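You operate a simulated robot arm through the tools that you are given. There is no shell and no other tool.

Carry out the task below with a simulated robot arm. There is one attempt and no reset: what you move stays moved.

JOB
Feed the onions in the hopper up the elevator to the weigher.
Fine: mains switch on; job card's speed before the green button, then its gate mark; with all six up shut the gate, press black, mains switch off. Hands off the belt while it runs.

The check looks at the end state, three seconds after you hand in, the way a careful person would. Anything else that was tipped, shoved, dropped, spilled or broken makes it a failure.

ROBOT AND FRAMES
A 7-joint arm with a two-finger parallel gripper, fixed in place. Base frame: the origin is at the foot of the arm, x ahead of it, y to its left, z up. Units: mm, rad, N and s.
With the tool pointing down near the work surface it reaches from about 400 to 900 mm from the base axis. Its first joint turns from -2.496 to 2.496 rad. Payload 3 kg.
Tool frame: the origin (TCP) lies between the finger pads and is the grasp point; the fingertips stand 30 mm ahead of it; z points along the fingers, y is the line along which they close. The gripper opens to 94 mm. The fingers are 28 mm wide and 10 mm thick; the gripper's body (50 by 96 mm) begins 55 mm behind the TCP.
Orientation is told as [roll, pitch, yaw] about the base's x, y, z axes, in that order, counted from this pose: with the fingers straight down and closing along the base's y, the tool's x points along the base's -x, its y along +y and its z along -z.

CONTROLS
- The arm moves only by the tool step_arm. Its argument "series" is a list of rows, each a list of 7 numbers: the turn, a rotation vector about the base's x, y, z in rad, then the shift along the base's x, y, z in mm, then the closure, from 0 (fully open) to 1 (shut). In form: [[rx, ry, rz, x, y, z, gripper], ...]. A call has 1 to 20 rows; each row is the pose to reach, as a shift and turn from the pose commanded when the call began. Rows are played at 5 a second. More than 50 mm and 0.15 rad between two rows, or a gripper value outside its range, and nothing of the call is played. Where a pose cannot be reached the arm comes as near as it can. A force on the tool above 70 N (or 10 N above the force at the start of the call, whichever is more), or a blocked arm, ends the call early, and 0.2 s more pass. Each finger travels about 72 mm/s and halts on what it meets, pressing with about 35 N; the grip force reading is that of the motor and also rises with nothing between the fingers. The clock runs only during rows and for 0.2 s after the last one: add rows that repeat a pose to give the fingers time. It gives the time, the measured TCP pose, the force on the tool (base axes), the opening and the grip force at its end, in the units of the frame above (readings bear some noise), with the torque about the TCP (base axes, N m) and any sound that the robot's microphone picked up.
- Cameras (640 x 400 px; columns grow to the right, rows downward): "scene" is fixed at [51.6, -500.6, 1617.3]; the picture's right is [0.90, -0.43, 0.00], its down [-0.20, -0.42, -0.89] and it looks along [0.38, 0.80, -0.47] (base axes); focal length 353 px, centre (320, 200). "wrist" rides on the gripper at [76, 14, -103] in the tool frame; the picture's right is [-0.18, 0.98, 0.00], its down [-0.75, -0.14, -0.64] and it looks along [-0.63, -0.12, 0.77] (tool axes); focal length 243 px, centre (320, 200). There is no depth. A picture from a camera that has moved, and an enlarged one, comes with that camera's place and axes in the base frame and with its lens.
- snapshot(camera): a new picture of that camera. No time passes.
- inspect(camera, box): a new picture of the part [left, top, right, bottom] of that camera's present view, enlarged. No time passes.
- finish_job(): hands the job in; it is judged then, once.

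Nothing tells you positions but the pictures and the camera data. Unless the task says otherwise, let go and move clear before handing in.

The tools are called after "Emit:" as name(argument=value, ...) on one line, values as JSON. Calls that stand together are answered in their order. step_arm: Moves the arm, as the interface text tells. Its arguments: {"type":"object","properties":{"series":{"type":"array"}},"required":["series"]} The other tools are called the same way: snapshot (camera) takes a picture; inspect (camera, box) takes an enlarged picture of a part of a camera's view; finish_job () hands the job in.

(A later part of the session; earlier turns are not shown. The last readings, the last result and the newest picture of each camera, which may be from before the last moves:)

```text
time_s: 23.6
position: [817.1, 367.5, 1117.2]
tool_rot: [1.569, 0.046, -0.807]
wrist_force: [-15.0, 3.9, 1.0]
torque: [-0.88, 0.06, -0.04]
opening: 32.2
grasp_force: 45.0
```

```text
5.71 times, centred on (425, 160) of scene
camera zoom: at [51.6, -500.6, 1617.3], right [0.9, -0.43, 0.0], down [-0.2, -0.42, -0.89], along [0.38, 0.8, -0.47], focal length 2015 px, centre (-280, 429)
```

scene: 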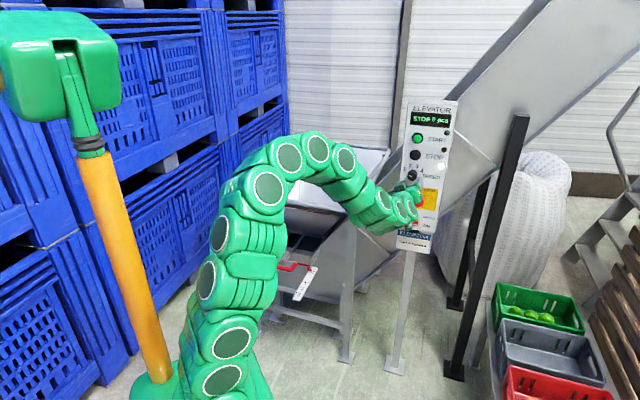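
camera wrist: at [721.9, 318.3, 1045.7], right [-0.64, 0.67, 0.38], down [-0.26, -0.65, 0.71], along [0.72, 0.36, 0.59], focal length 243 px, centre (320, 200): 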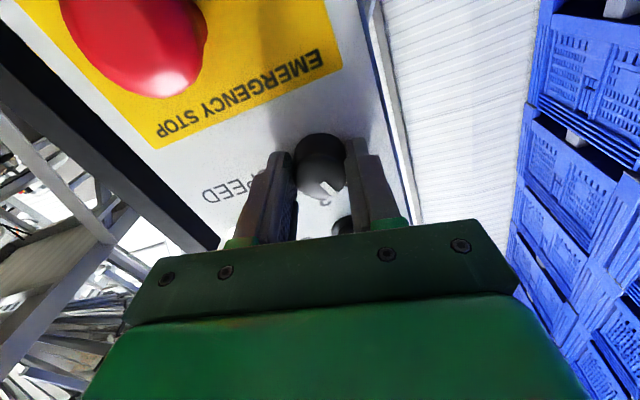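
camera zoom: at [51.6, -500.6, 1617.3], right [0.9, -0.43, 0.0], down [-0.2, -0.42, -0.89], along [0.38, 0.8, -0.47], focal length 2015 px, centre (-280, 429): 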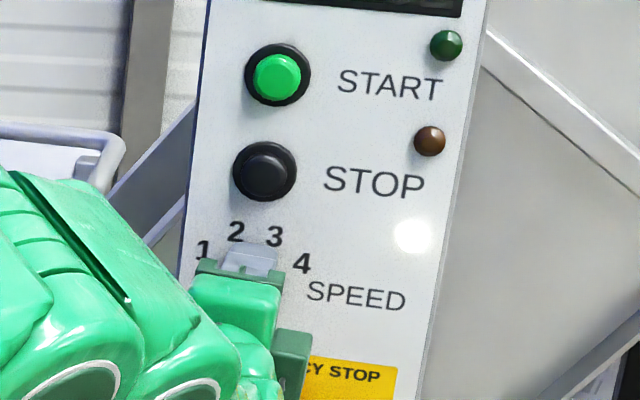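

The pointer appears to be at the 4. I'll release, back out, and look.

Emit:
step_arm(series=[[0, 0, 0, 0, 0, 0, 0.6], [0, 0, 0, 0, 0, 0, 0.48], [0, 0, 0, 0, 0, 0, 0.48], [0, 0, 0, -22, -21, 0, 0.48], [0, 0, 0, -50, -48, 0, 0.48], [0, 0, 0, -80, -76.7, 0, 0.48]])

Emit:
snapshot(camera="wrist")

Emit:
inspect(camera="scene", box=[390, 95, 470, 195])

```text
time_s: 25.0
position: [737.0, 291.6, 1114.9]
tool_rot: [1.571, 0.044, -0.805]
wrist_force: [0.4, 0.1, -0.9]
torque: [0.02, 0.01, 0.03]
opening: 48.8
grasp_force: 0.0
```

```text
taken
camera wrist: at [609.8, 274.4, 1134.3], right [0.16, -0.16, 0.97], down [0.05, -0.98, -0.17], along [0.99, 0.08, -0.15], focal length 243 px, centre (320, 200)
```

wrist: 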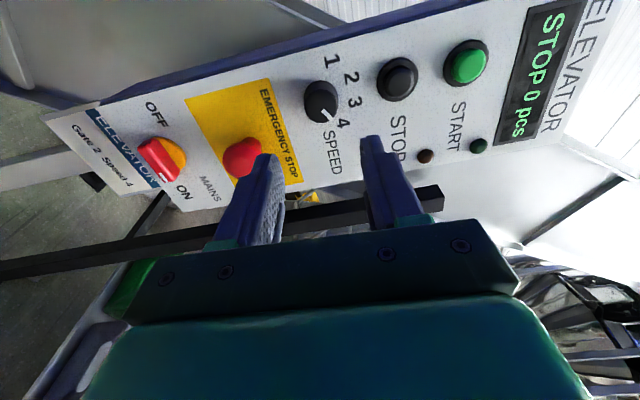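

```text
4.00 times, centred on (430, 145) of scene
camera zoom: at [51.6, -500.6, 1617.3], right [0.9, -0.43, 0.0], down [-0.2, -0.42, -0.89], along [0.38, 0.8, -0.47], focal length 1411 px, centre (-120, 420)
```

zoom: 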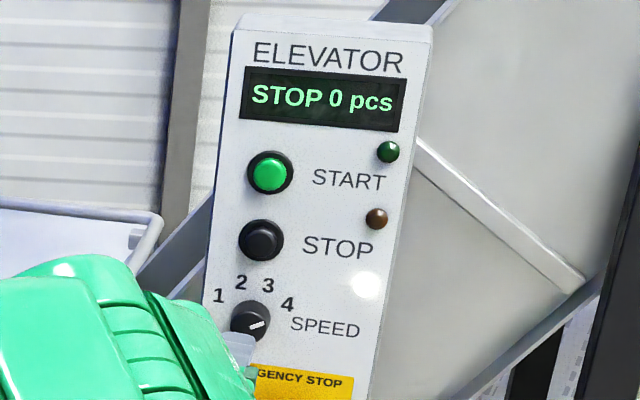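

Emit:
inspect(camera="wrist", box=[280, 30, 400, 180])

Emit:
inspect(camera="scene", box=[400, 150, 440, 185])

Emit:
inspect(camera="wrist", box=[360, 20, 520, 140])

```text
2.67 times, centred on (340, 105) of wrist
camera zoom: at [609.8, 274.4, 1134.3], right [0.16, -0.16, 0.97], down [0.05, -0.98, -0.17], along [0.99, 0.08, -0.15], focal length 647 px, centre (267, 453)
```

zoom: 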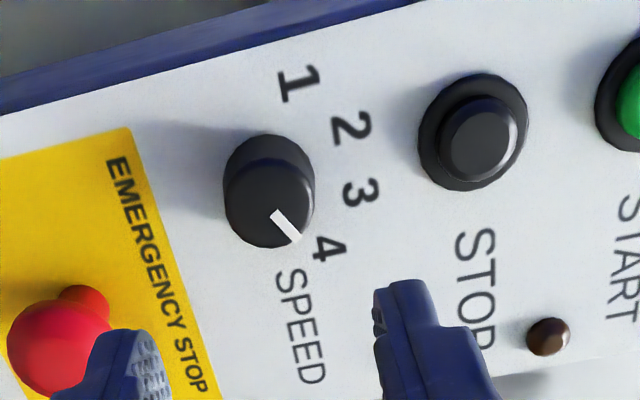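

```text
11.43 times, centred on (420, 168) of scene
camera zoom: at [51.6, -500.6, 1617.3], right [0.9, -0.43, 0.0], down [-0.2, -0.42, -0.89], along [0.38, 0.8, -0.47], focal length 4031 px, centre (-823, 571)
```

zoom: 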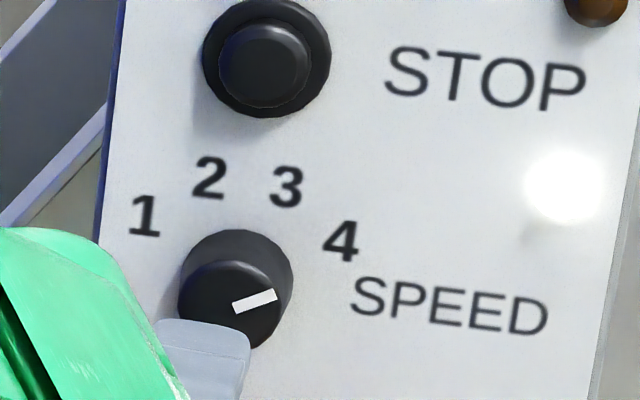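

```text
3.33 times, centred on (440, 80) of wrist
camera zoom: at [609.8, 274.4, 1134.3], right [0.16, -0.16, 0.97], down [0.05, -0.98, -0.17], along [0.99, 0.08, -0.15], focal length 809 px, centre (-80, 600)
```

zoom: 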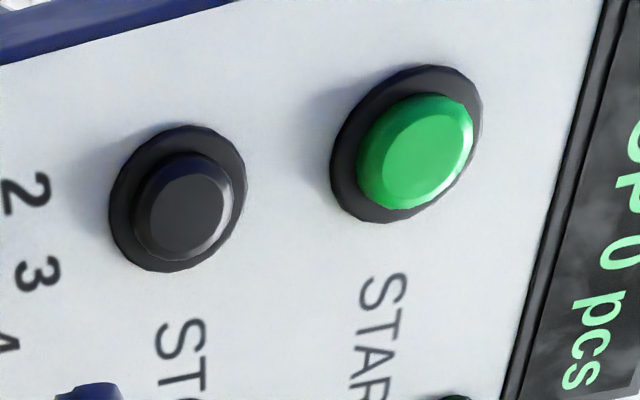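

The pointer measures about 59°, so speed is at 4. The START button is near (842, 395, 1251) and STOP near (842, 395, 1191); I'll close the fingers and move in front of START.

Emit:
step_arm(series=[[0, 0, 0, 1, 3, 33, 0.7], [0, 0, 0, 2, 5, 67, 1], [0, 0, 0, 3, 7, 101, 1], [0, 0, 0, 5, 9, 134.7, 1], [0, 0, 0, 33, 35, 134.7, 1], [0, 0, 0, 61.2, 61.8, 134.7, 1], [0, 0, 0, 61.2, 61.8, 134.7, 1]])

Emit:
snapshot(camera="wrist")

Emit:
inspect(camera="scene", box=[390, 95, 470, 195])

```text
time_s: 26.6
position: [797.8, 352.8, 1250.4]
tool_rot: [1.572, 0.044, -0.806]
wrist_force: [0.2, -0.4, -0.3]
torque: [0.02, 0.0, -0.02]
opening: 0.0
grasp_force: 33.3
```

```text
taken
camera wrist: at [671.9, 336.6, 1268.7], right [0.16, -0.16, 0.97], down [0.05, -0.98, -0.17], along [0.99, 0.08, -0.15], focal length 243 px, centre (320, 200)
```

wrist: 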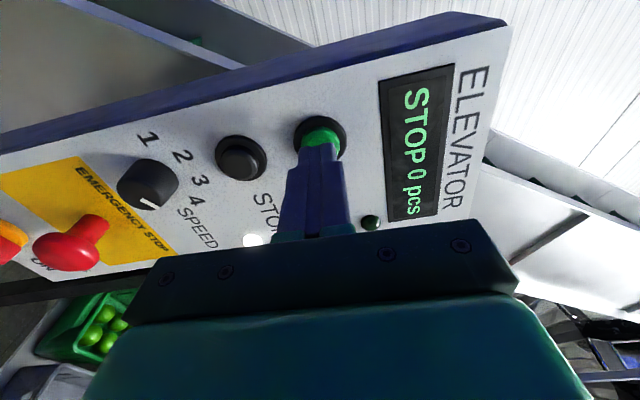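

```text
4.00 times, centred on (430, 145) of scene
camera zoom: at [51.6, -500.6, 1617.3], right [0.9, -0.43, 0.0], down [-0.2, -0.42, -0.89], along [0.38, 0.8, -0.47], focal length 1411 px, centre (-120, 420)
```

zoom: 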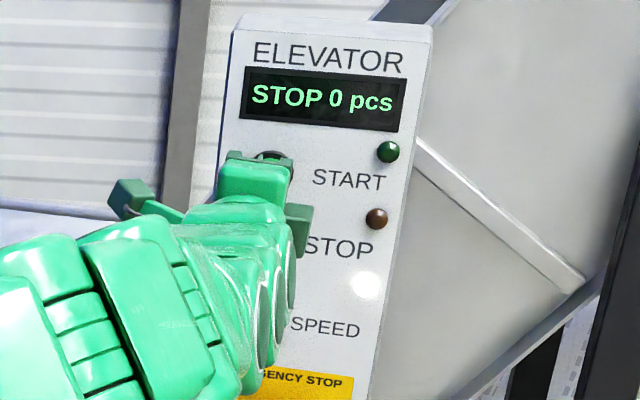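

The closed fingertips are lined up with the green button. I'll press it in small steps.

Emit:
step_arm(series=[[0, 0, 0, 7.2, 6.9, 0, 1], [0, 0, 0, 11.5, 11.1, 0, 1], [0, 0, 0, 13.7, 13.1, 0, 1], [0, 0, 0, 15.2, 14.5, 0, 1], [0, 0, 0, 16.6, 15.9, 0, 1]])

Emit:
inspect(camera="wrist", box=[240, 40, 520, 260])

```text
time_s: 27.8
position: [813.6, 368.0, 1251.2]
tool_rot: [1.57, 0.042, -0.805]
wrist_force: [-45.5, -31.1, -10.2]
torque: [-0.45, -0.03, 0.85]
opening: 0.2
grasp_force: 33.0
heard: click
```

```text
1.82 times, centred on (380, 150) of wrist
camera zoom: at [687.7, 352.2, 1269.5], right [0.16, -0.16, 0.97], down [0.05, -0.98, -0.17], along [0.99, 0.08, -0.15], focal length 441 px, centre (211, 291)
```

zoom: 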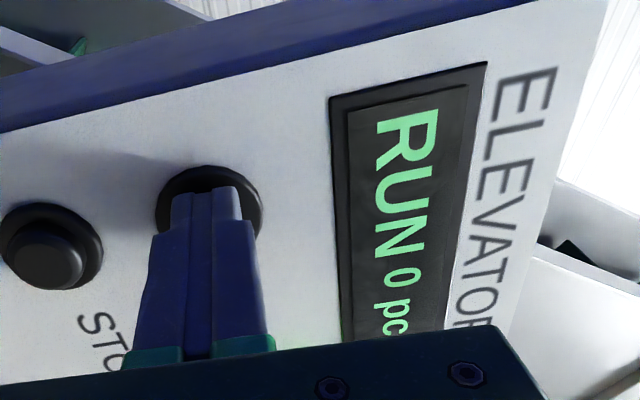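

The display reads RUN. I'll back straight away from the panel, keep at a smaller radius well clear of the hopper rim (about z 917, 870+ mm away), and swing toward the gate handle.

Emit:
step_arm(series=[[0, 0, 0, -15, -14.5, 0, 1], [0, 0, 0, -45, -43, 0, 1], [0, 0, 0, -80, -77, 0, 0.8], [0, 0, 0, -112, -108, -10, 0.5], [0, 0, 0, -144, -138, -20, 0.3], [0, 0, 0, -175, -165, -30, 0.3], [0, 0, 0, -200, -135, -50, 0.3], [0, 0, 0, -225, -105, -75, 0.3], [0, 0, 0, -250, -72, -100, 0.3], [0, 0, 0, -275, -40, -125, 0.3], [0, 0, 0, -300, -7, -150, 0.3], [0, 0, 0, -325, 25, -175, 0.3], [0, 0, 0, -350, 55, -200, 0.3], [0, 0, 0, -370, 80, -235, 0.3]])

Emit:
snapshot(camera="wrist")

Emit:
snapshot(camera="scene")

```text
time_s: 30.8
position: [555.2, 465.0, 1062.8]
tool_rot: [1.571, 0.044, -0.805]
wrist_force: [-0.6, -0.5, 0.0]
torque: [-0.01, -0.02, -0.01]
opening: 66.1
grasp_force: 0.1
out of reach, approached as far as the arm can: row 8, 9, 10, 11, 12, 13, 14
```

```text
taken
camera wrist: at [428.4, 449.3, 1080.7], right [0.16, -0.16, 0.97], down [0.05, -0.98, -0.17], along [0.99, 0.08, -0.14], focal length 243 px, centre (320, 200)
```

wrist: 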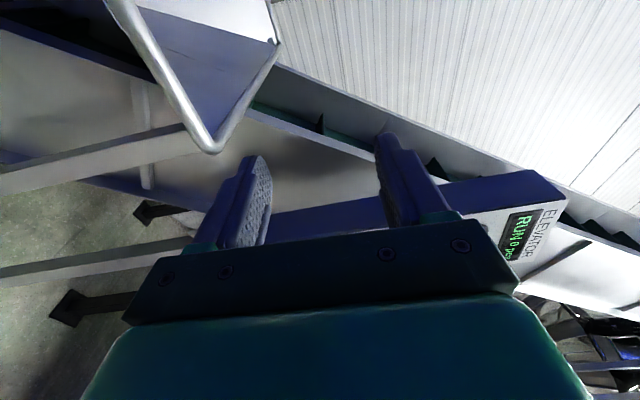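

```text
taken
```

scene: 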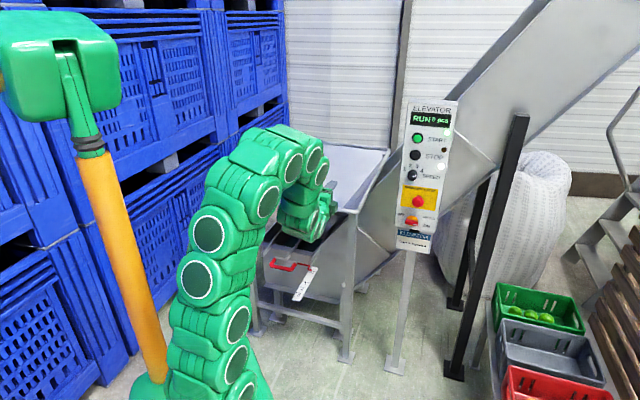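

The belt is running. Some rows were out of reach for this wrist roll, so I'll unroll the wrist first, and then pitch the tool down for a view of the gate.

Emit:
step_arm(series=[[-0.1, -0.0958, 0, 0, 0, 5, 0.3], [-0.2, -0.1917, 0, 0, 0, 10, 0.3], [-0.3, -0.2875, 0, 0, 0, 15, 0.3], [-0.4, -0.3834, 0, 0, 0, 20, 0.3], [-0.5, -0.4792, 0, 0, 0, 25, 0.3], [-0.6, -0.5751, 0, 0, 0, 30, 0.3], [-0.7, -0.6709, 0, 0, 0, 35, 0.3], [-0.8, -0.7668, 0, 0, 0, 40, 0.3], [-0.9, -0.8626, 0, 0, 0, 45, 0.3], [-1.0, -0.9584, 0, 0, 0, 50, 0.3], [-1.1, -1.0543, 0, 0, 0, 55, 0.3], [-1.167, -1.1182, 0, 0, 0, 60, 0.3]])

```text
time_s: 33.4
position: [552.9, 466.7, 1120.8]
tool_rot: [-1.663, -1.565, 2.428]
wrist_force: [0.1, -0.6, 0.1]
torque: [-0.03, 0.02, -0.01]
opening: 65.8
grasp_force: 0.1
```

Emit:
step_arm(series=[[-0.0988, 0.1031, 0, -20, 5, 0, 0.3], [-0.1976, 0.2062, 0, -40, 10, 0, 0.3], [-0.2965, 0.3095, 0, -60, 20, 0, 0.3], [-0.3953, 0.4126, 0, -80, 30, -20, 0.3], [-0.4941, 0.5158, 0, -95, 40, -50, 0.3], [-0.5929, 0.6189, 0, -110, 50, -85, 0.3], [-0.6918, 0.7221, 0, -120, 60, -125, 0.3], [-0.7906, 0.8253, 0, -130, 70, -165, 0.3], [-0.8894, 0.9284, 0, -140, 80, -205, 0.3], [-0.9882, 1.0315, 0, -148, 88, -245, 0.3], [-1.0867, 1.1343, 0, -153, 93, -285, 0.3], [-1.0867, 1.1343, 0, -153, 93, -320, 0.3]])

Emit:
snapshot(camera="wrist")

Emit:
snapshot(camera="scene")

```text
time_s: 36.0
position: [400.1, 559.3, 800.5]
tool_rot: [0.002, 0.002, 0.767]
wrist_force: [0.5, -0.9, 0.4]
torque: [-0.01, -0.01, 0.01]
opening: 65.7
grasp_force: 0.1
```

```text
taken
camera wrist: at [335.5, 516.2, 905.1], right [-0.55, 0.84, 0.0], down [0.64, 0.42, 0.64], along [0.54, 0.35, -0.77], focal length 243 px, centre (320, 200)
```

wrist: 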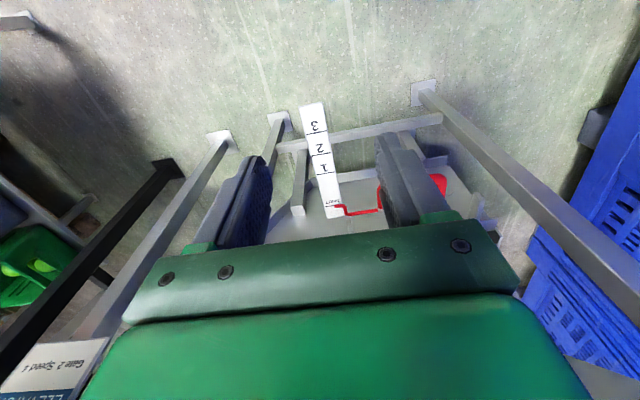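

```text
taken
```

scene: 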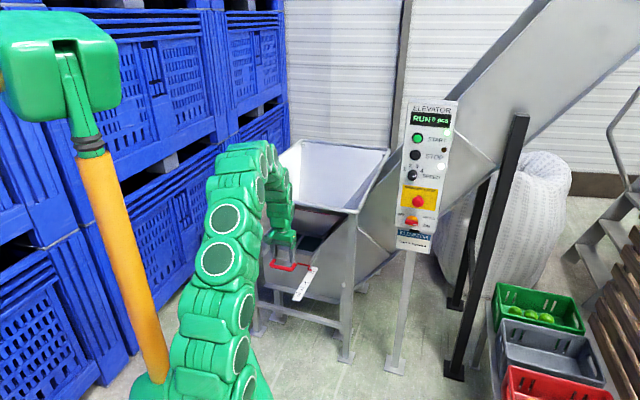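

The gate scale (SHUT, 1, 2, 3) and red pointer are visible from above. I'll zoom in.

Emit:
inspect(camera="wrist", box=[270, 90, 470, 230])

Emit:
inspect(camera="scene", box=[250, 220, 350, 310])

```text
2.86 times, centred on (370, 160) of wrist
camera zoom: at [335.5, 516.2, 905.1], right [-0.55, 0.84, 0.0], down [0.64, 0.42, 0.64], along [0.54, 0.35, -0.77], focal length 693 px, centre (177, 314)
```

zoom: 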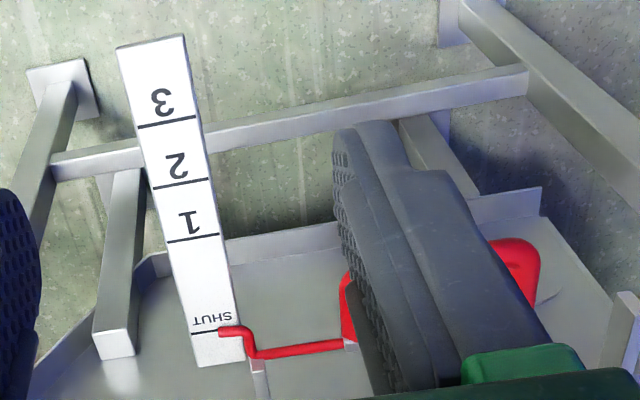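

```text
4.44 times, centred on (300, 265) of scene
camera zoom: at [51.6, -500.6, 1617.3], right [0.9, -0.43, 0.0], down [-0.2, -0.42, -0.89], along [0.38, 0.8, -0.47], focal length 1568 px, centre (409, -89)
```

zoom: 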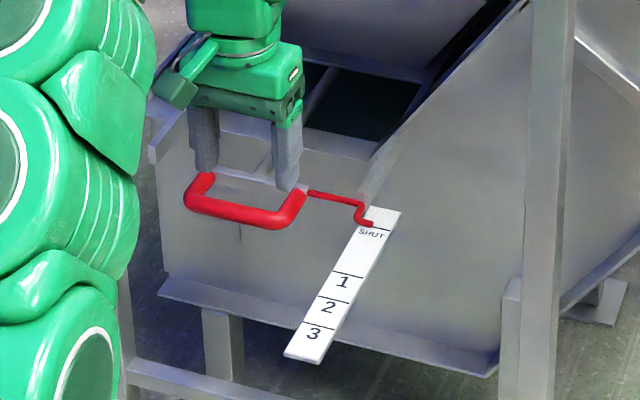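

The gate marks: SHUT near (596, 720), mark 1 about 80 mm out, mark 2 about 120 mm out, mark 3 about 160 mm; the handle bar centre is near (470, 818, 520). To grip the bar crosswise I'll yaw the tool by −90° here.

Emit:
step_arm(series=[[0, 0, -0.143, 0, 0, 0, 0.4], [0, 0, -0.286, 0, 0, 0, 0.4], [0, 0, -0.428, 0, 0, 0, 0.4], [0, 0, -0.571, 0, 0, 0, 0.4], [0, 0, -0.714, 0, 0, 0, 0.4], [0, 0, -0.857, 0, 0, 0, 0.4], [0, 0, -1.0, 0, 0, 0, 0.4], [0, 0, -1.142, 0, 0, 0, 0.4], [0, 0, -1.285, 0, 0, 0, 0.4], [0, 0, -1.428, 0, 0, 0, 0.4], [0, 0, -1.571, 0, 0, 0, 0.4]])

Emit:
snapshot(camera="wrist")

Emit:
snapshot(camera="scene")

```text
time_s: 38.4
position: [400.3, 559.6, 800.9]
tool_rot: [0.0, -0.001, -0.806]
wrist_force: [-0.1, -0.4, 0.8]
torque: [-0.01, 0.0, 0.02]
opening: 56.5
grasp_force: 0.1
```

```text
taken
camera wrist: at [358.1, 624.6, 904.2], right [0.84, 0.55, 0.0], down [0.42, -0.64, 0.64], along [0.35, -0.54, -0.77], focal length 243 px, centre (320, 200)
```

wrist: 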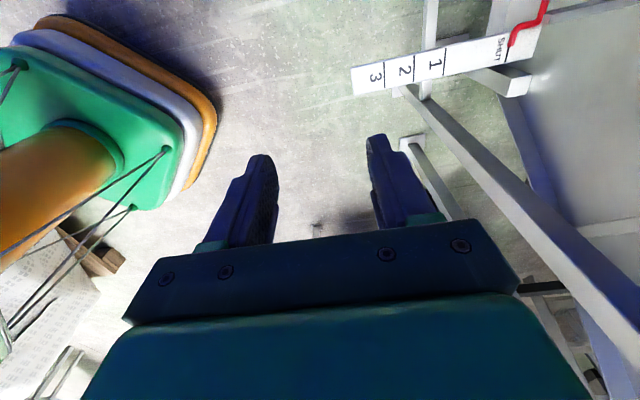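

```text
taken
```

scene: 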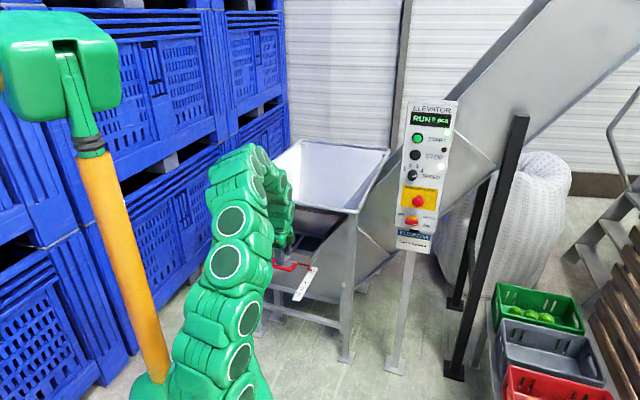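

Emit:
inspect(camera="wrist", box=[340, 0, 560, 140])

```text
2.86 times, centred on (450, 70) of wrist
camera zoom: at [358.1, 624.6, 904.2], right [0.84, 0.55, 0.0], down [0.42, -0.64, 0.64], along [0.35, -0.54, -0.77], focal length 693 px, centre (-51, 571)
```

zoom: 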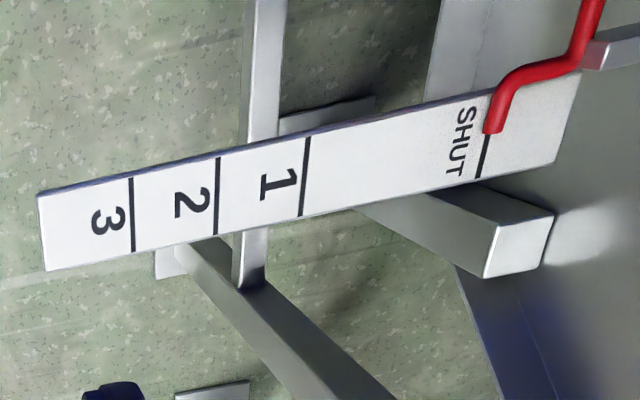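

Both views agree: SHUT to mark 2 is about 120 mm, along the 45° direction. I'll tilt the tool 45° and move to a pre-grasp in front of the handle bar, well under the rim.

Emit:
step_arm(series=[[0.0925, -0.0925, 0, 3, 25, -25, 0.4], [0.185, -0.185, 0, 6, 50, -50, 0.4], [0.2775, -0.2775, 0, 9, 78, -78, 0.4], [0.37, -0.37, 0, 12, 106, -106, 0.4], [0.4625, -0.4625, 0, 16, 134, -134, 0.4], [0.555, -0.555, 0, 20, 162, -162, 0.4], [0.555, -0.555, 0, 25, 190, -190, 0.4], [0.555, -0.555, 0, 30, 218, -221, 0.4]])

Emit:
snapshot(camera="wrist")

Emit:
snapshot(camera="scene")

```text
time_s: 40.4
position: [502.5, 802.5, 688.3]
tool_rot: [0.934, -0.069, -0.802]
wrist_force: [0.6, -0.2, -0.2]
torque: [0.01, 0.0, -0.02]
opening: 56.6
grasp_force: 0.1
out of reach, approached as far as the arm can: row 5, 6, 7, 8
stopped in row 8: the arm was blocked; the commanded pose is now the measured one
```

```text
taken
camera wrist: at [391.6, 809.8, 756.9], right [0.51, 0.31, 0.8], down [0.08, -0.94, 0.32], along [0.86, -0.1, -0.51], focal length 243 px, centre (320, 200)
```

wrist: 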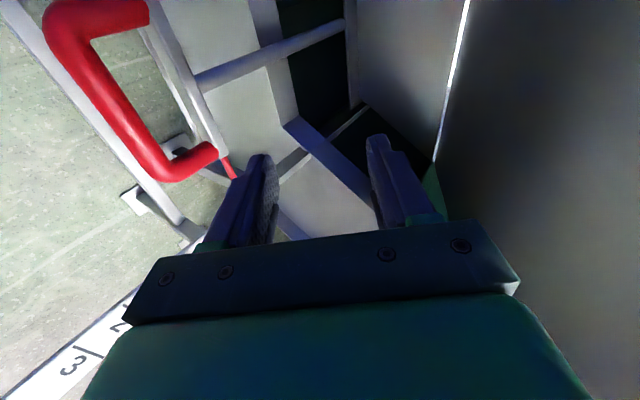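

```text
taken
```

scene: 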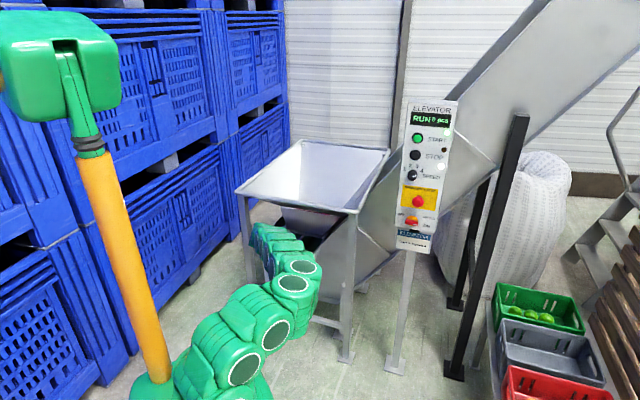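

The pose drifted because part of that path was out of reach, and the arm stopped near the hopper's underside. Before moving anything, I'll look closely to see whether something is touching.

Emit:
inspect(camera="scene", box=[220, 170, 380, 320])

Emit:
inspect(camera="wrist", box=[0, 0, 640, 400])

```text
2.67 times, centred on (300, 245) of scene
camera zoom: at [51.6, -500.6, 1617.3], right [0.9, -0.43, 0.0], down [-0.2, -0.42, -0.89], along [0.38, 0.8, -0.47], focal length 940 px, centre (373, 80)
```

zoom: 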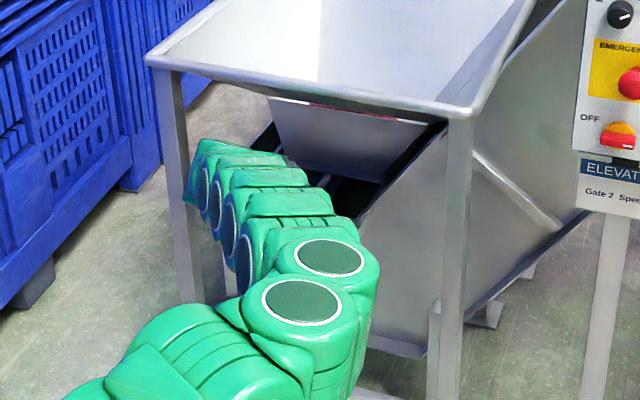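

```text
1.00 times, centred on (320, 200) of wrist (not enlarged: the box is as wide or as high as the picture)
camera zoom: at [391.6, 809.8, 756.9], right [0.51, 0.31, 0.8], down [0.08, -0.94, 0.32], along [0.86, -0.1, -0.51], focal length 243 px, centre (320, 200)
```

zoom: 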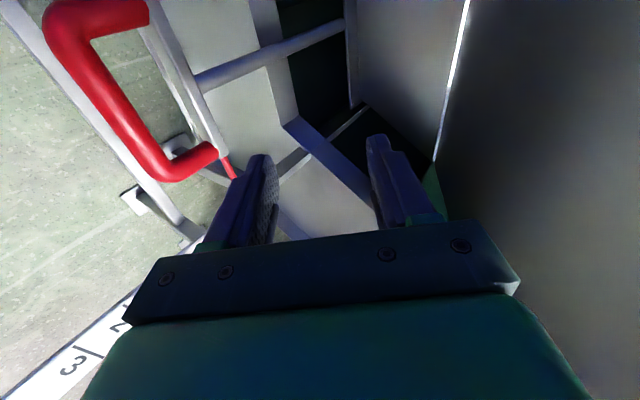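

The machine looks undisturbed and the tool feels no force; the gripper is simply under the funnel. I'll retreat straight back toward the robot in small steps.

Emit:
step_arm(series=[[0, 0, 0, -10, -10, -3, 0.4], [0, 0, 0, -25, -25, -6, 0.4], [0, 0, 0, -45, -45, -10, 0.4], [0, 0, 0, -65, -65, -10, 0.4], [0, 0, 0, -85, -85, -10, 0.4]])

Emit:
snapshot(camera="wrist")

Emit:
snapshot(camera="scene")

```text
time_s: 41.6
position: [462.7, 799.3, 667.8]
tool_rot: [0.933, -0.067, -0.803]
wrist_force: [0.6, -0.3, 0.3]
torque: [0.01, 0.0, 0.0]
opening: 56.5
grasp_force: 0.0
out of reach, approached as far as the arm can: row 2, 3, 4, 5
```

```text
taken
camera wrist: at [352.6, 806.3, 735.9], right [0.51, 0.31, 0.8], down [0.08, -0.94, 0.32], along [0.86, -0.1, -0.51], focal length 243 px, centre (320, 200)
```

wrist: 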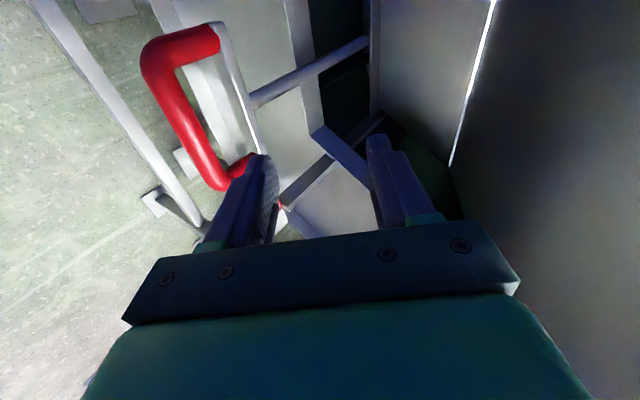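

```text
taken
```

scene: 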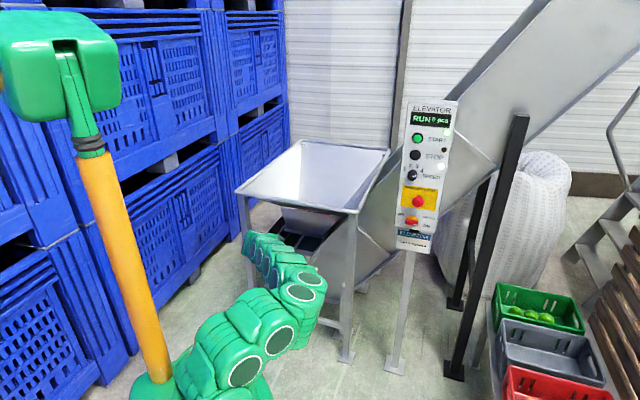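

This wrist roll is near a joint limit. I'll roll the tool back about its own axis, which frees the wrist, and then retreat from under the hopper.

Emit:
step_arm(series=[[-0.085, -0.0741, 0.083, 0, 0, 0, 0.4], [-0.17, -0.1481, 0.166, 0, 0, 0, 0.4], [-0.2549, -0.2222, 0.2491, -3, -3, 0, 0.4], [-0.3399, -0.2962, 0.3321, -6, -6, 0, 0.4], [-0.4249, -0.3703, 0.4151, -12, -12, 0, 0.4], [-0.5099, -0.4444, 0.4981, -25, -25, 0, 0.4], [-0.5949, -0.5184, 0.5811, -40, -40, 0, 0.4], [-0.6798, -0.5925, 0.6642, -55, -55, 0, 0.4]])

Emit:
snapshot(camera="wrist")

Emit:
snapshot(camera="scene")

```text
time_s: 43.4
position: [408.0, 743.9, 670.1]
tool_rot: [0.448, -0.851, 0.145]
wrist_force: [0.7, -0.8, -0.8]
torque: [-0.02, -0.02, 0.01]
opening: 56.4
grasp_force: 0.1
```

```text
taken
camera wrist: at [288.9, 695.2, 677.8], right [-0.33, 0.85, 0.42], down [0.16, -0.39, 0.91], along [0.93, 0.37, -0.01], focal length 243 px, centre (320, 200)
```

wrist: 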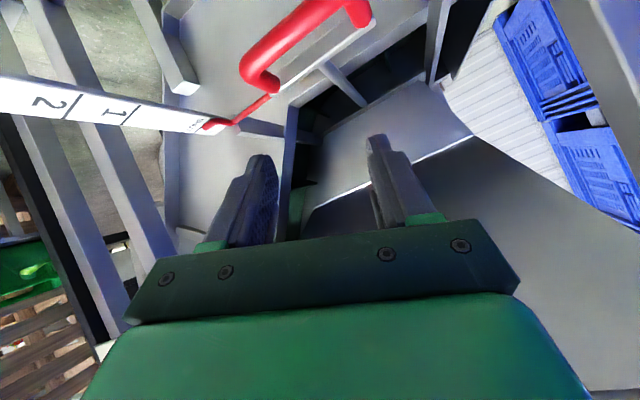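

```text
taken
```

scene: 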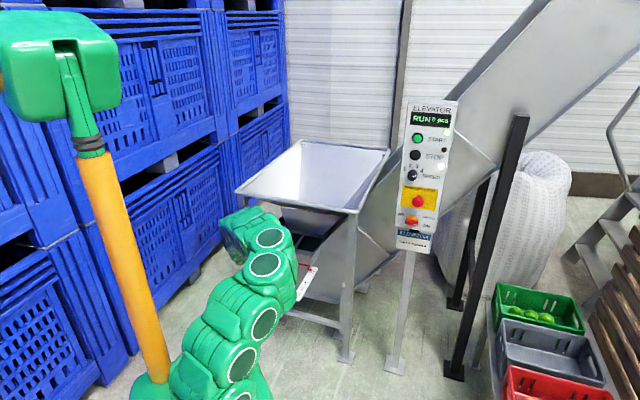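

The wrist is free again and I have a clear view of the handle and gate. I'll zoom in on the handle to measure it.

Emit:
inspect(camera="wrist", box=[180, 0, 400, 140])

Emit:
inspect(camera="scene", box=[220, 170, 380, 320])

```text
2.86 times, centred on (290, 70) of wrist
camera zoom: at [288.9, 695.2, 677.8], right [-0.33, 0.85, 0.42], down [0.16, -0.39, 0.91], along [0.93, 0.37, -0.01], focal length 693 px, centre (406, 571)
```

zoom: 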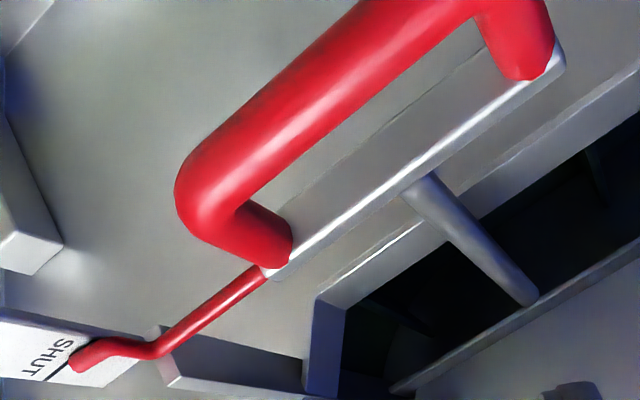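

```text
2.67 times, centred on (300, 245) of scene
camera zoom: at [51.6, -500.6, 1617.3], right [0.9, -0.43, 0.0], down [-0.2, -0.42, -0.89], along [0.38, 0.8, -0.47], focal length 940 px, centre (373, 80)
```

zoom: 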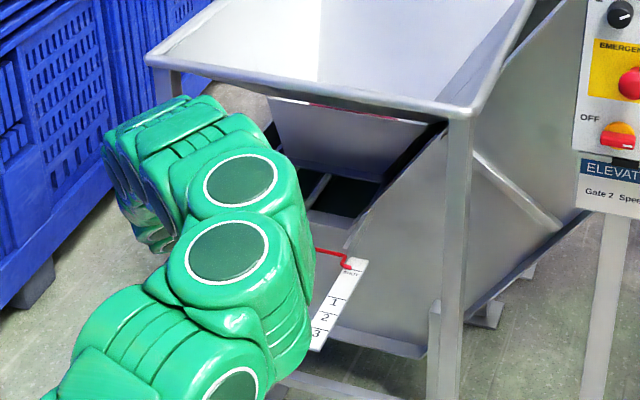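

The handle is a 20 mm bar with arms about 39 mm back to its plate, leaving a ~28 mm gap for one finger. I'll retreat a little and roll the other way (camera to the right), which should stay within wrist limits.

Emit:
step_arm(series=[[-0.0821, -0.071, 0.0802, -15, -20, 6, 0.4], [-0.1642, -0.142, 0.1604, -30, -40, 12, 0.4], [-0.2462, -0.213, 0.2406, -45, -60, 18, 0.4], [-0.3283, -0.284, 0.3208, -58, -80, 24, 0.4], [-0.4104, -0.3551, 0.401, -68, -100, 30, 0.4], [-0.4925, -0.4261, 0.4811, -68, -100, 30, 0.4], [-0.5746, -0.4971, 0.5613, -68, -100, 30, 0.4], [-0.6566, -0.5681, 0.6415, -68, -100, 30, 0.4], [-0.7387, -0.6391, 0.7217, -68, -100, 30, 0.4], [-0.8208, -0.7101, 0.8019, -68, -100, 30, 0.4], [-0.9029, -0.7811, 0.8821, -68, -100, 30, 0.4], [-0.985, -0.8521, 0.9623, -68, -100, 30, 0.4], [-1.067, -0.9231, 1.0425, -68, -100, 30, 0.4], [-1.1491, -0.9941, 1.1227, -68, -100, 30, 0.4], [-1.2282, -1.0625, 1.1999, -68, -100, 30, 0.4]])

Emit:
snapshot(camera="wrist")

Emit:
snapshot(camera="scene")

```text
time_s: 46.6
position: [339.9, 643.6, 698.2]
tool_rot: [-0.93, 0.071, 2.336]
wrist_force: [-0.4, -0.8, -0.1]
torque: [0.02, 0.0, 0.01]
opening: 56.5
grasp_force: 0.1
out of reach, approached as far as the arm can: row 5
```

```text
taken
camera wrist: at [323.9, 528.6, 754.4], right [-0.51, -0.31, -0.8], down [-0.86, 0.27, 0.44], along [0.08, 0.91, -0.41], focal length 243 px, centre (320, 200)
```

wrist: 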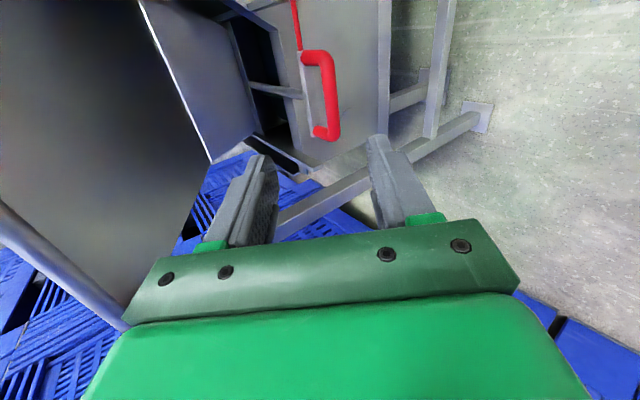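

```text
taken
```

scene: 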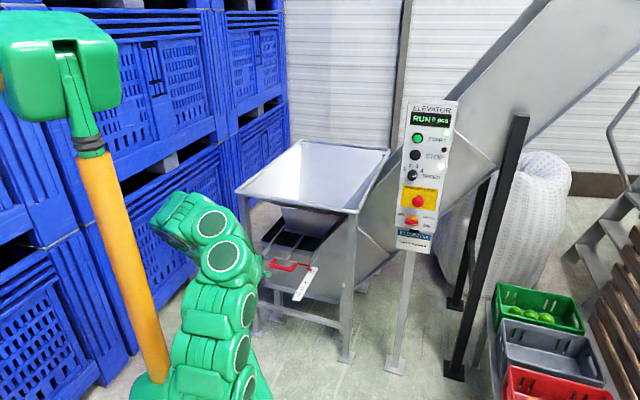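

Emit:
inspect(camera="wrist", box=[260, 20, 400, 160])

Emit:
inspect(camera="scene", box=[250, 220, 350, 310])

```text
2.86 times, centred on (330, 90) of wrist
camera zoom: at [323.9, 528.6, 754.4], right [-0.51, -0.31, -0.8], down [-0.86, 0.27, 0.44], along [0.08, 0.91, -0.41], focal length 693 px, centre (291, 514)
```

zoom: 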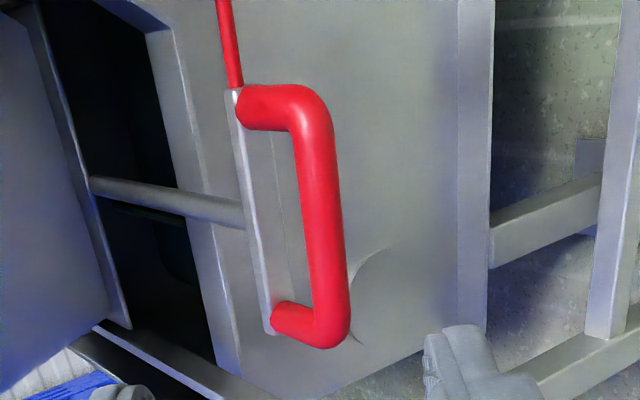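

```text
4.44 times, centred on (300, 265) of scene
camera zoom: at [51.6, -500.6, 1617.3], right [0.9, -0.43, 0.0], down [-0.2, -0.42, -0.89], along [0.38, 0.8, -0.47], focal length 1568 px, centre (409, -89)
```

zoom: 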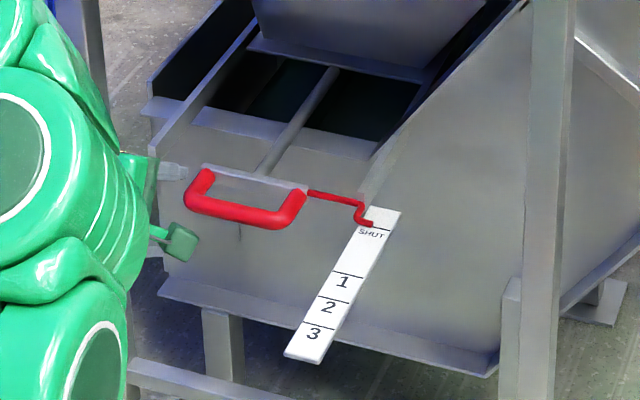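

The bar's centreline runs from about (509, 767) to (431, 849) at z≈531, so its centre is near (470, 808, 531). I'll square the tool to a 45° tilt and move to a pre-grasp 70 mm short of the bar.

Emit:
step_arm(series=[[-0.0105, 0.0308, 0.003, 16, 22, -20, 0.5], [-0.021, 0.0616, 0.006, 32, 44, -40, 0.6], [-0.0314, 0.0923, 0.009, 48, 66, -60, 0.6], [-0.0418, 0.1231, 0.012, 64, 88, -80, 0.6], [-0.0523, 0.1539, 0.0147, 80, 110, -100, 0.6], [-0.0523, 0.1539, 0.0147, 95, 129, -119.5, 0.6], [-0.0523, 0.1539, 0.0147, 95, 129, -119.5, 0.6]])

Emit:
snapshot(camera="wrist")

Emit:
snapshot(camera="scene")

```text
time_s: 48.2
position: [435.3, 770.9, 580.3]
tool_rot: [-0.783, -0.002, 2.354]
wrist_force: [0.1, -0.8, -0.6]
torque: [-0.01, 0.02, 0.0]
opening: 37.4
grasp_force: 0.1
```

```text
taken
camera wrist: at [430.3, 659.9, 642.7], right [-0.62, -0.36, -0.69], down [-0.78, 0.28, 0.56], along [0.0, 0.89, -0.46], focal length 243 px, centre (320, 200)
```

wrist: 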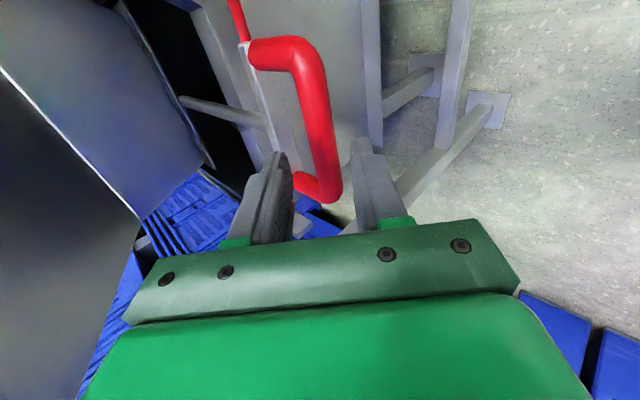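

```text
taken
```

scene: 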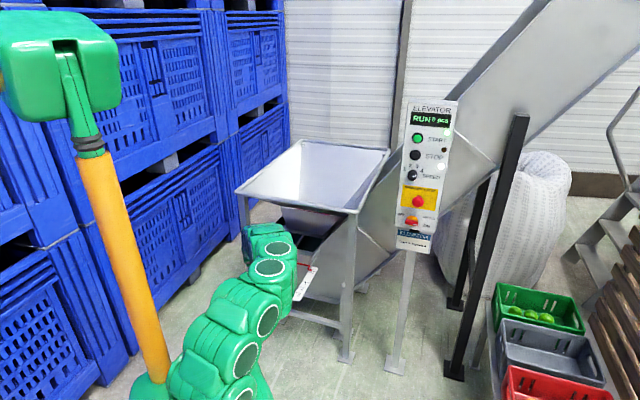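

Emit:
inspect(camera="wrist", box=[220, 20, 400, 240])

Emit:
inspect(camera="scene", box=[230, 210, 340, 310])

```text
1.82 times, centred on (310, 130) of wrist
camera zoom: at [430.3, 659.9, 642.7], right [-0.62, -0.36, -0.69], down [-0.78, 0.28, 0.56], along [0.0, 0.89, -0.46], focal length 441 px, centre (338, 327)
```

zoom: 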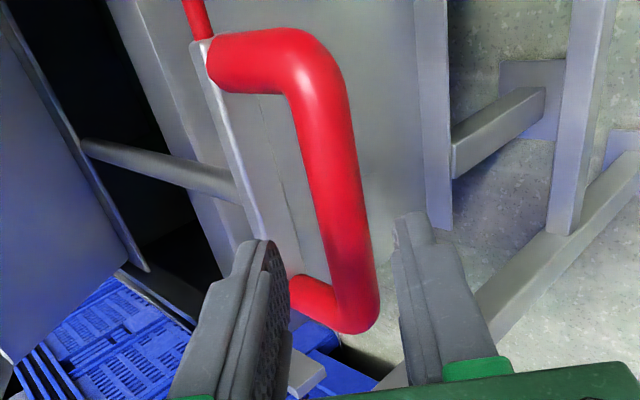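

```text
4.00 times, centred on (285, 260) of scene
camera zoom: at [51.6, -500.6, 1617.3], right [0.9, -0.43, 0.0], down [-0.2, -0.42, -0.89], along [0.38, 0.8, -0.47], focal length 1411 px, centre (460, -40)
```

zoom: 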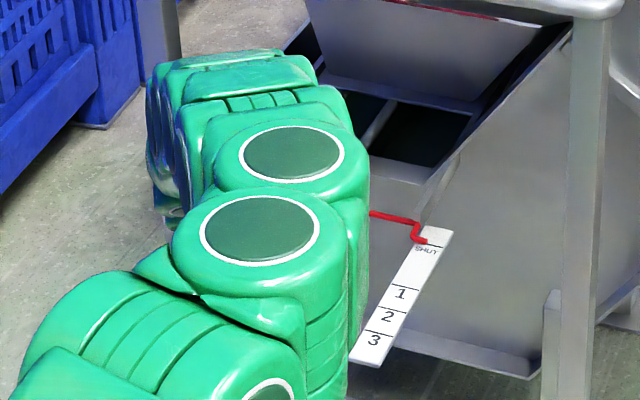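

The bar sits about 3 mm further along the closing direction than predicted; I'll correct for that, move in so the fingers straddle the bar, and close gently.

Emit:
step_arm(series=[[0, 0, 0, 10, 10, -15, 0.6], [0, 0, 0, 19, 19, -29, 0.6], [0, 0, 0, 27.6, 27.6, -43, 0.6], [0, 0, 0, 27.6, 27.6, -43, 0.6]])

Emit:
snapshot(camera="wrist")

```text
time_s: 49.2
position: [461.7, 799.4, 536.1]
tool_rot: [-0.784, -0.002, 2.356]
wrist_force: [0.5, -0.1, 0.3]
torque: [0.01, -0.03, 0.0]
opening: 37.6
grasp_force: 0.0
```

```text
taken
camera wrist: at [457.2, 687.8, 599.7], right [-0.62, -0.36, -0.69], down [-0.78, 0.28, 0.56], along [0.0, 0.89, -0.46], focal length 243 px, centre (320, 200)
```

wrist: 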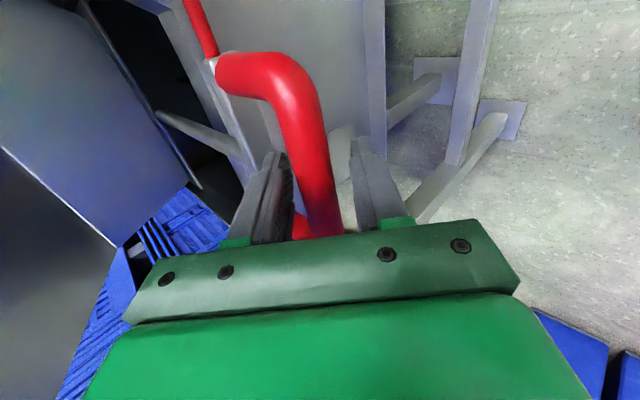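

The fingers straddle the bar with no contact forces. Closing now.

Emit:
step_arm(series=[[0, 0, 0, 0, 0, 0, 0.7], [0, 0, 0, 0, 0, 0, 0.8], [0, 0, 0, 0, 0, 0, 1], [0, 0, 0, 0, 0, 0, 1]])

Emit:
inspect(camera="wrist", box=[220, 20, 400, 240])

Emit:
inspect(camera="scene", box=[230, 210, 340, 310])

```text
time_s: 50.2
position: [463.5, 799.7, 537.9]
tool_rot: [-0.785, 0.0, 2.355]
wrist_force: [6.8, 6.0, 24.4]
torque: [-0.32, -0.43, 0.52]
opening: 23.5
grasp_force: 44.5
```

```text
1.82 times, centred on (310, 130) of wrist
camera zoom: at [457.8, 688.3, 601.3], right [-0.62, -0.36, -0.69], down [-0.78, 0.28, 0.56], along [0.0, 0.89, -0.46], focal length 441 px, centre (338, 327)
```

zoom: 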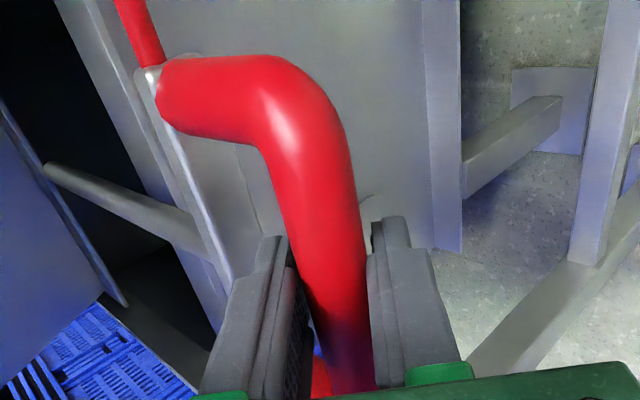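

```text
4.00 times, centred on (285, 260) of scene
camera zoom: at [51.6, -500.6, 1617.3], right [0.9, -0.43, 0.0], down [-0.2, -0.42, -0.89], along [0.38, 0.8, -0.47], focal length 1411 px, centre (460, -40)
```

zoom: 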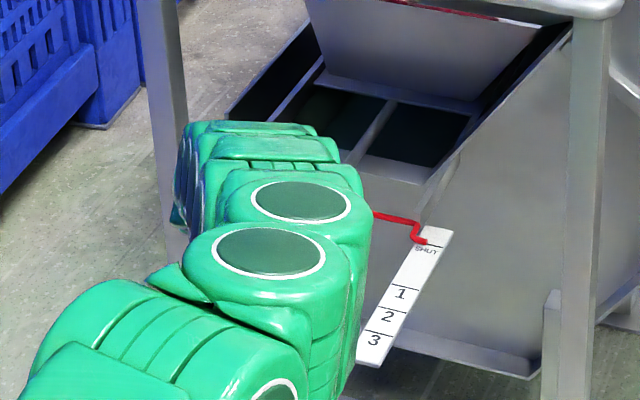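

Gripped at 23.5 mm opening. I'll pull the gate straight out along the 45° direction, stopping a bit short of mark 2 to check the pointer.

Emit:
step_arm(series=[[0, 0, 0, -5, -5, 1.5, 1], [0, 0, 0, -16, -16, 1.5, 1], [0, 0, 0, -27, -27, 1.5, 1], [0, 0, 0, -38, -38, 1.5, 1], [0, 0, 0, -49, -49, 1.5, 1], [0, 0, 0, -60, -60, 1.5, 1], [0, 0, 0, -70, -70, 1.5, 1], [0, 0, 0, -78, -78, 1.5, 1], [0, 0, 0, -78, -78, 1.5, 1]])

Emit:
inspect(camera="scene", box=[280, 235, 330, 305])

Emit:
snapshot(camera="scene")

Emit:
snapshot(camera="wrist")

```text
time_s: 52.2
position: [384.5, 722.1, 538.7]
tool_rot: [-0.782, -0.003, 2.352]
wrist_force: [2.0, -17.0, 44.4]
torque: [-0.56, -0.95, -0.06]
opening: 23.8
grasp_force: 45.1
```

```text
5.71 times, centred on (305, 270) of scene
camera zoom: at [51.6, -500.6, 1617.3], right [0.9, -0.43, 0.0], down [-0.2, -0.42, -0.89], along [0.38, 0.8, -0.47], focal length 2015 px, centre (406, -200)
```

zoom: 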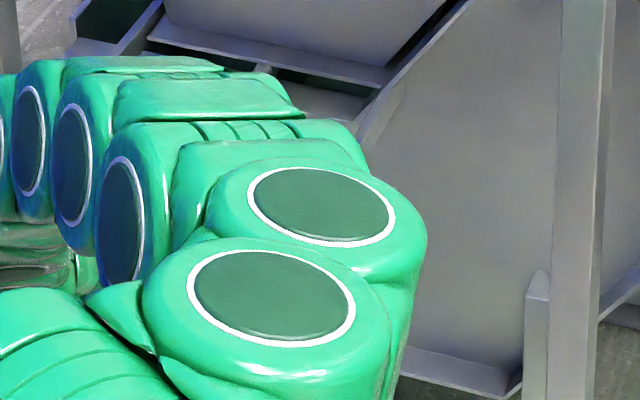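

```text
taken
```

scene: 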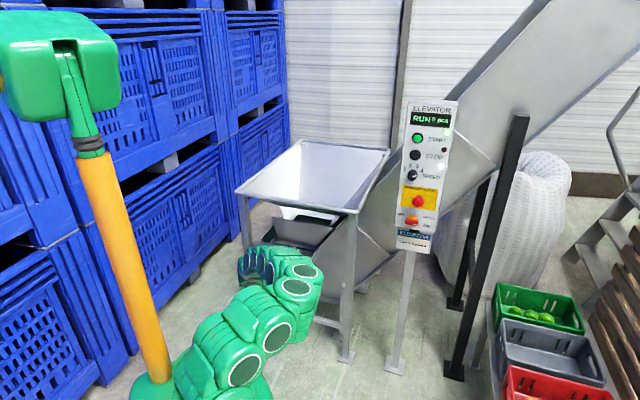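

```text
taken
camera wrist: at [379.0, 609.9, 601.4], right [-0.62, -0.36, -0.69], down [-0.78, 0.28, 0.56], along [0.0, 0.89, -0.46], focal length 243 px, centre (320, 200)
```

wrist: 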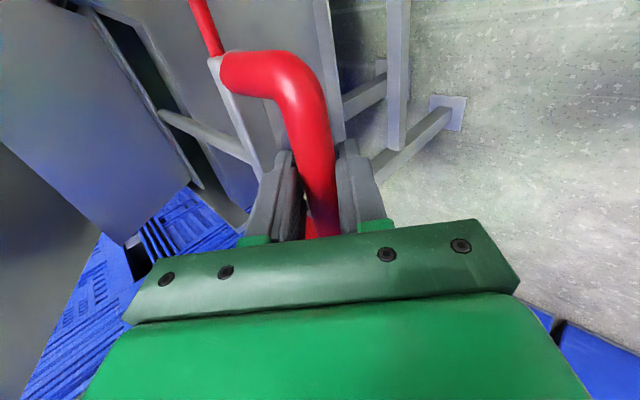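

The gate has moved about 111 mm so far. I'll ease upward slightly to relieve the vertical load and pull the last ~10 mm to mark 2.

Emit:
step_arm(series=[[0, 0, 0, -3, -3, 2, 1], [0, 0, 0, -6, -6, 3, 1], [0, 0, 0, -7, -7, 3, 1], [0, 0, 0, -7, -7, 3, 1]])

Emit:
inspect(camera="scene", box=[220, 90, 480, 260])

```text
time_s: 53.2
position: [377.7, 714.7, 541.8]
tool_rot: [-0.785, -0.002, 2.355]
wrist_force: [1.8, -5.6, 14.2]
torque: [-0.27, -0.38, 0.56]
opening: 20.3
grasp_force: 44.7
```

```text
2.35 times, centred on (350, 175) of scene
camera zoom: at [51.6, -500.6, 1617.3], right [0.9, -0.43, 0.0], down [-0.2, -0.42, -0.89], along [0.38, 0.8, -0.47], focal length 830 px, centre (249, 259)
```

zoom: 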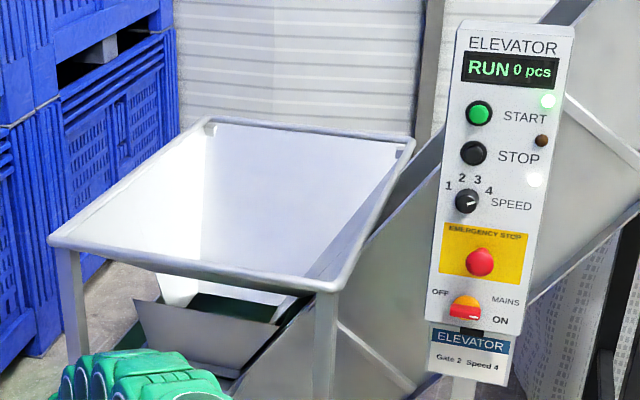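

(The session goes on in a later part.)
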